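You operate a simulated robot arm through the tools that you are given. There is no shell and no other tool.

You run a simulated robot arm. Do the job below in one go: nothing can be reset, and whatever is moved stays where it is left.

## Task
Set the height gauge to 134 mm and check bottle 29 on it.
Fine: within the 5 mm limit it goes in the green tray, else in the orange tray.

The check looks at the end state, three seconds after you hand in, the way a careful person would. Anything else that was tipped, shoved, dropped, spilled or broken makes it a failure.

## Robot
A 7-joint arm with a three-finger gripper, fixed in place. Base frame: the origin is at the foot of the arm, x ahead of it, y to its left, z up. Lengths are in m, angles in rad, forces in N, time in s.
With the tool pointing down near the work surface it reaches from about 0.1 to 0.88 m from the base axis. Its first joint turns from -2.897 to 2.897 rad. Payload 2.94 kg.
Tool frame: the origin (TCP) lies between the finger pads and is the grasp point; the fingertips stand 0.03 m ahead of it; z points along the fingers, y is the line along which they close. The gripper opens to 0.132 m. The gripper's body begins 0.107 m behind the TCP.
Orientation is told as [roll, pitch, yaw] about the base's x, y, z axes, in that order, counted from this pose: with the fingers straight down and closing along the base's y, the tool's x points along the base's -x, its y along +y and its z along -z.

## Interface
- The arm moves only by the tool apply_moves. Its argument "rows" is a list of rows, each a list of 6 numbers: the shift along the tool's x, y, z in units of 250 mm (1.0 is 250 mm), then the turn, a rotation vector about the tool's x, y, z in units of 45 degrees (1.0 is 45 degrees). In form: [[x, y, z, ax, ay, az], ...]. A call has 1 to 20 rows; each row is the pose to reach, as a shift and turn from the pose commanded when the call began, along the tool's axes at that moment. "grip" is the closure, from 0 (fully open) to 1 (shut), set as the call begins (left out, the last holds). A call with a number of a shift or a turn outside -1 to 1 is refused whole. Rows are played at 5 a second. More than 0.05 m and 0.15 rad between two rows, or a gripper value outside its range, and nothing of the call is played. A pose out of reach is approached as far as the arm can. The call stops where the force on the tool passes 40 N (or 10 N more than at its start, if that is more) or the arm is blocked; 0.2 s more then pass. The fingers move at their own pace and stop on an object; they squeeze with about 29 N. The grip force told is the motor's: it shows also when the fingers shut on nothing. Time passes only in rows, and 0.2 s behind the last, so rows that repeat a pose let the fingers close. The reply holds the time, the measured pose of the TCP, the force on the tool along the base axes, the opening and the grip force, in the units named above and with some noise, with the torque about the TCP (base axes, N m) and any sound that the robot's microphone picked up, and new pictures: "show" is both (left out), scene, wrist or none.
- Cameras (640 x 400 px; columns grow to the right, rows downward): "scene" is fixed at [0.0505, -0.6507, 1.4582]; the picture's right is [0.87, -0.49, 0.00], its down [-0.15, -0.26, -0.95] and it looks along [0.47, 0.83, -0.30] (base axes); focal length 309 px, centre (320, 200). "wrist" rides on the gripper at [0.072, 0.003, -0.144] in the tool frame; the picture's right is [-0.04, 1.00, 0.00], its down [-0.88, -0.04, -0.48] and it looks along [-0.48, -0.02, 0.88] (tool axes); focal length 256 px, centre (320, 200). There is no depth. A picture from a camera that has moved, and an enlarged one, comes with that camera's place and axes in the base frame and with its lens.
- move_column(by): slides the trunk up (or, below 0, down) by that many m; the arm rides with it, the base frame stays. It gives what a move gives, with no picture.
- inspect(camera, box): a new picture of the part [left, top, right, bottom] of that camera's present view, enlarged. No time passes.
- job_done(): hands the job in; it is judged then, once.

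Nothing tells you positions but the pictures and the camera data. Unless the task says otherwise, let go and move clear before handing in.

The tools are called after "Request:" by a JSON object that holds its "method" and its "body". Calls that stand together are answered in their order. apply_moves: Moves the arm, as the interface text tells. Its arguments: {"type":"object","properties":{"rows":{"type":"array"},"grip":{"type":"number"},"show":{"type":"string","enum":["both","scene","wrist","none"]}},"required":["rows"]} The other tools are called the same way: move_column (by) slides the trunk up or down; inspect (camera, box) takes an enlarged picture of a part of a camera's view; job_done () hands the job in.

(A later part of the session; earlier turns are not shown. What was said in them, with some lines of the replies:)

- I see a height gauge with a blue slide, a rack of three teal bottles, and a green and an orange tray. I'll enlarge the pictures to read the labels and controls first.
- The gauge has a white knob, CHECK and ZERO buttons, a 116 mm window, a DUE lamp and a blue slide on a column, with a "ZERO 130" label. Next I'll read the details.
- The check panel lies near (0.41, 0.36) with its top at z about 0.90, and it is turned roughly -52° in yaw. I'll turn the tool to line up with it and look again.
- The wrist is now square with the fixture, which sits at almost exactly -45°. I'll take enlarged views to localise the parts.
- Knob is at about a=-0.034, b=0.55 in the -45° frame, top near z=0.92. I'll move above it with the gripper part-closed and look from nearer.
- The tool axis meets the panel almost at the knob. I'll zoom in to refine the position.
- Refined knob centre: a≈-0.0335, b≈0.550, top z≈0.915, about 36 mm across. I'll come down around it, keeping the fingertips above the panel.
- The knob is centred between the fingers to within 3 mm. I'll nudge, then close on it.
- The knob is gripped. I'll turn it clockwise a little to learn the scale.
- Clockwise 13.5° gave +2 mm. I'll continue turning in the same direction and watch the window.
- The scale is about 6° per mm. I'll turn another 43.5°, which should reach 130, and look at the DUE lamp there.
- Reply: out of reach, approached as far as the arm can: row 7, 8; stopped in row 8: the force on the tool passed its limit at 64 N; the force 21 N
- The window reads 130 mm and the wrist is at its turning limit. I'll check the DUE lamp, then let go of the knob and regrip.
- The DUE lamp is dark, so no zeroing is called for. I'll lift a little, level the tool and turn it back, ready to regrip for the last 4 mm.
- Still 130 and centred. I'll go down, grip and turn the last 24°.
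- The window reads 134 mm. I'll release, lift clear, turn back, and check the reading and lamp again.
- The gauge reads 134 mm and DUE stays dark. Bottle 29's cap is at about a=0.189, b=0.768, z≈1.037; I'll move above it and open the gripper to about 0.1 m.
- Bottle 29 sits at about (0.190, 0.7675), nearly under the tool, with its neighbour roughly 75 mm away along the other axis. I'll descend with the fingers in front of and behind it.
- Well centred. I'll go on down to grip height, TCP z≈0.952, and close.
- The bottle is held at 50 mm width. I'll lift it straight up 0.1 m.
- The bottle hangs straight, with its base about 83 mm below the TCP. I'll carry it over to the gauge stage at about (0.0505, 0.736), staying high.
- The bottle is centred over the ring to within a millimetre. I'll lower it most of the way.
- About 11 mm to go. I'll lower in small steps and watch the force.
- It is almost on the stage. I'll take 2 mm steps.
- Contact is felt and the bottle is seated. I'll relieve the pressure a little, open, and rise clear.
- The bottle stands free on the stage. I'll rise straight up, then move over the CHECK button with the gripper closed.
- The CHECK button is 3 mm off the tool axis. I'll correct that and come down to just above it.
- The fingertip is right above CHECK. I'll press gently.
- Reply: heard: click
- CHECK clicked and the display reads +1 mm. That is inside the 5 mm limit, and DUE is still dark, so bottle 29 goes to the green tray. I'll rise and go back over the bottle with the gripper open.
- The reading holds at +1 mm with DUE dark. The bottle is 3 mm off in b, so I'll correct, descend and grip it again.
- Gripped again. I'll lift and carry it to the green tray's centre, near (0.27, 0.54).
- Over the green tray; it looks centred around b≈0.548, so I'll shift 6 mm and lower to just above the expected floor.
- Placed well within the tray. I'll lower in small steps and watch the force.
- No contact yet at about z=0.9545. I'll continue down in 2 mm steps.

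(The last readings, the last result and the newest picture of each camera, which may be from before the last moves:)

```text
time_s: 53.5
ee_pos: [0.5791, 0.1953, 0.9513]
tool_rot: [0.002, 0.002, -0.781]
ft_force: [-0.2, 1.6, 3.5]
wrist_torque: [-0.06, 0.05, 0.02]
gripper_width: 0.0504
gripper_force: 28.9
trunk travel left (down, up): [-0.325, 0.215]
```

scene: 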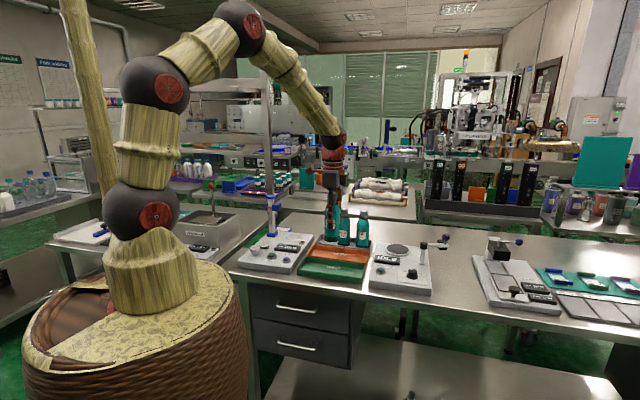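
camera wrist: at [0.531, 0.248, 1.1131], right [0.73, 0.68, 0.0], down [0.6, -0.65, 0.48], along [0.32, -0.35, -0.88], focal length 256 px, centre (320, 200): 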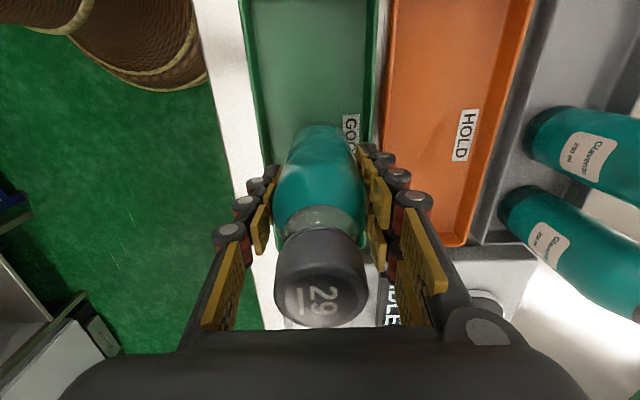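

Contact is felt and the bottle rests on the tray floor. I'll open the fingers and look before rising.

Request:
{"method": "apply_moves", "body": {"rows": [[0, 0, 0, 0, 0, 0], [0, 0, 0, 0, 0, 0], [0, 0, 0, 0, 0, 0], [0, 0, 0, 0, 0, 0]], "grip": 0.3, "show": "wrist"}}

Request:
{"method": "inspect", "body": {"camera": "scene", "box": [296, 200, 376, 280]}}

```text
time_s: 54.5
ee_pos: [0.5779, 0.1948, 0.9512]
tool_rot: [0.0, -0.001, -0.781]
ft_force: [0.6, -0.7, 0.2]
wrist_torque: [0.01, 0.0, -0.03]
gripper_width: 0.0925
gripper_force: 0.1
trunk travel left (down, up): [-0.325, 0.215]
camera wrist: at [0.5281, 0.247, 1.0954], right [0.73, 0.68, 0.0], down [0.6, -0.65, 0.48], along [0.32, -0.35, -0.88], focal length 256 px, centre (320, 200)
```

wrist: 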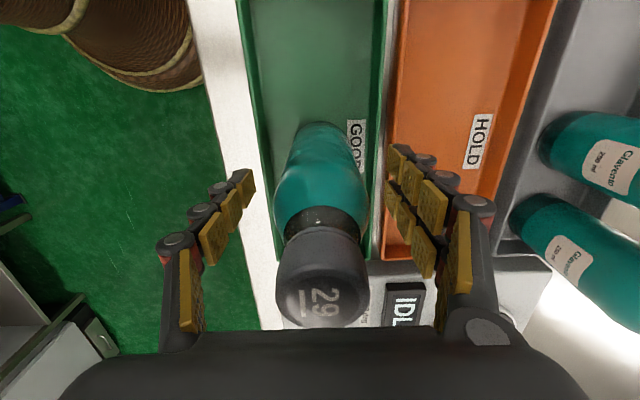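

```text
5.00 times, centred on (336, 240) of scene
camera zoom: at [0.0505, -0.6507, 1.4582], right [0.87, -0.49, 0.0], down [-0.15, -0.26, -0.95], along [0.47, 0.83, -0.3], focal length 1546 px, centre (240, 0)
```

zoom: 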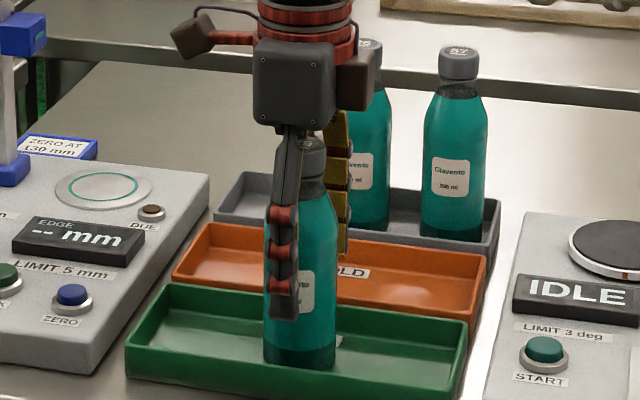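

The bottle stands in the green tray. I'll rise straight up and check the whole scene.

Request:
{"method": "apply_moves", "body": {"rows": [[0, 0, -0.08, 0, 0, 0], [0, 0, -0.22, 0, 0, 0], [0, 0, -0.4, 0, 0, 0], [0, 0, -0.58, 0, 0, 0], [0, 0, -0.76, 0, 0, 0], [0, 0, -0.94, 0, 0, 0], [0, 0, -1.0, 0, 0, 0], [0, 0, -1.0, 0, 0, 0]], "grip": 0.3}}

Request:
{"method": "inspect", "body": {"camera": "scene", "box": [236, 190, 396, 290]}}

Request:
{"method": "inspect", "body": {"camera": "scene", "box": [240, 225, 304, 265]}}

```text
time_s: 56.3
ee_pos: [0.5756, 0.1956, 1.2009]
tool_rot: [0.002, 0.0, -0.783]
ft_force: [0.5, 0.2, -0.1]
wrist_torque: [-0.02, 0.01, 0.02]
gripper_width: 0.0924
gripper_force: 0.1
trunk travel left (down, up): [-0.325, 0.215]
camera wrist: at [0.5264, 0.2476, 1.3459], right [0.73, 0.68, 0.0], down [0.6, -0.65, 0.48], along [0.32, -0.35, -0.88], focal length 256 px, centre (320, 200)
```

scene: 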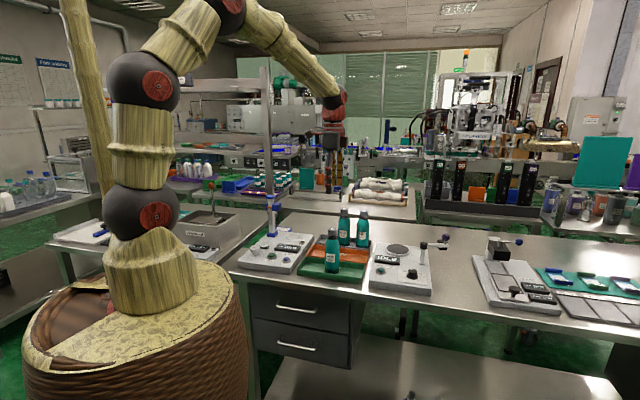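
wrist: 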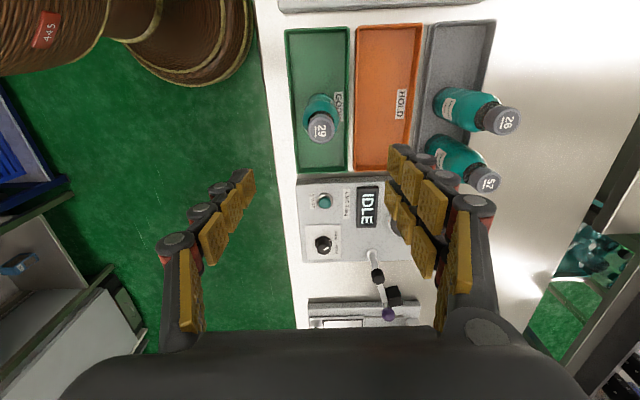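

```text
4.00 times, centred on (316, 240) of scene
camera zoom: at [0.0505, -0.6507, 1.4582], right [0.87, -0.49, 0.0], down [-0.15, -0.26, -0.95], along [0.47, 0.83, -0.3], focal length 1236 px, centre (336, 40)
```

zoom: 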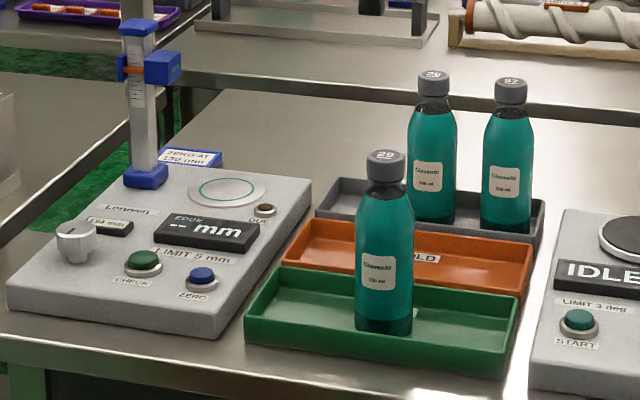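

```text
10.00 times, centred on (272, 245) of scene
camera zoom: at [0.0505, -0.6507, 1.4582], right [0.87, -0.49, 0.0], down [-0.15, -0.26, -0.95], along [0.47, 0.83, -0.3], focal length 3091 px, centre (800, -250)
```

zoom: 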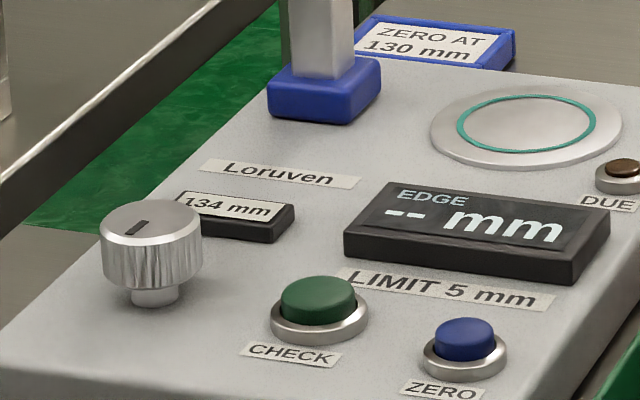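

The gauge is set to 134 mm, and bottle 29, which checked at +1 mm, stands upright in the green tray. The other bottles are undisturbed and the arm is clear, so I'm handing in.

Request:
{"method": "job_done", "body": {}}

```text
The job is handed in.
```

The height gauge is set to 134 mm. Bottle 29 read +1 mm on it, inside the 5 mm limit, so it now stands upright in the green tray.

- **Zeroing:** I did not zero the gauge. A card beside it says "ZERO AT 130 mm", but the DUE lamp stayed dark throughout, so I took the existing zero as good.
- **Hand-in:** I let go of the bottle and moved the arm clear before handing in. In the last pictures bottles 26 and 57 were still standing in their rack, and nothing looked tipped or moved. The hand-in was accepted, but I have no result back from the check.
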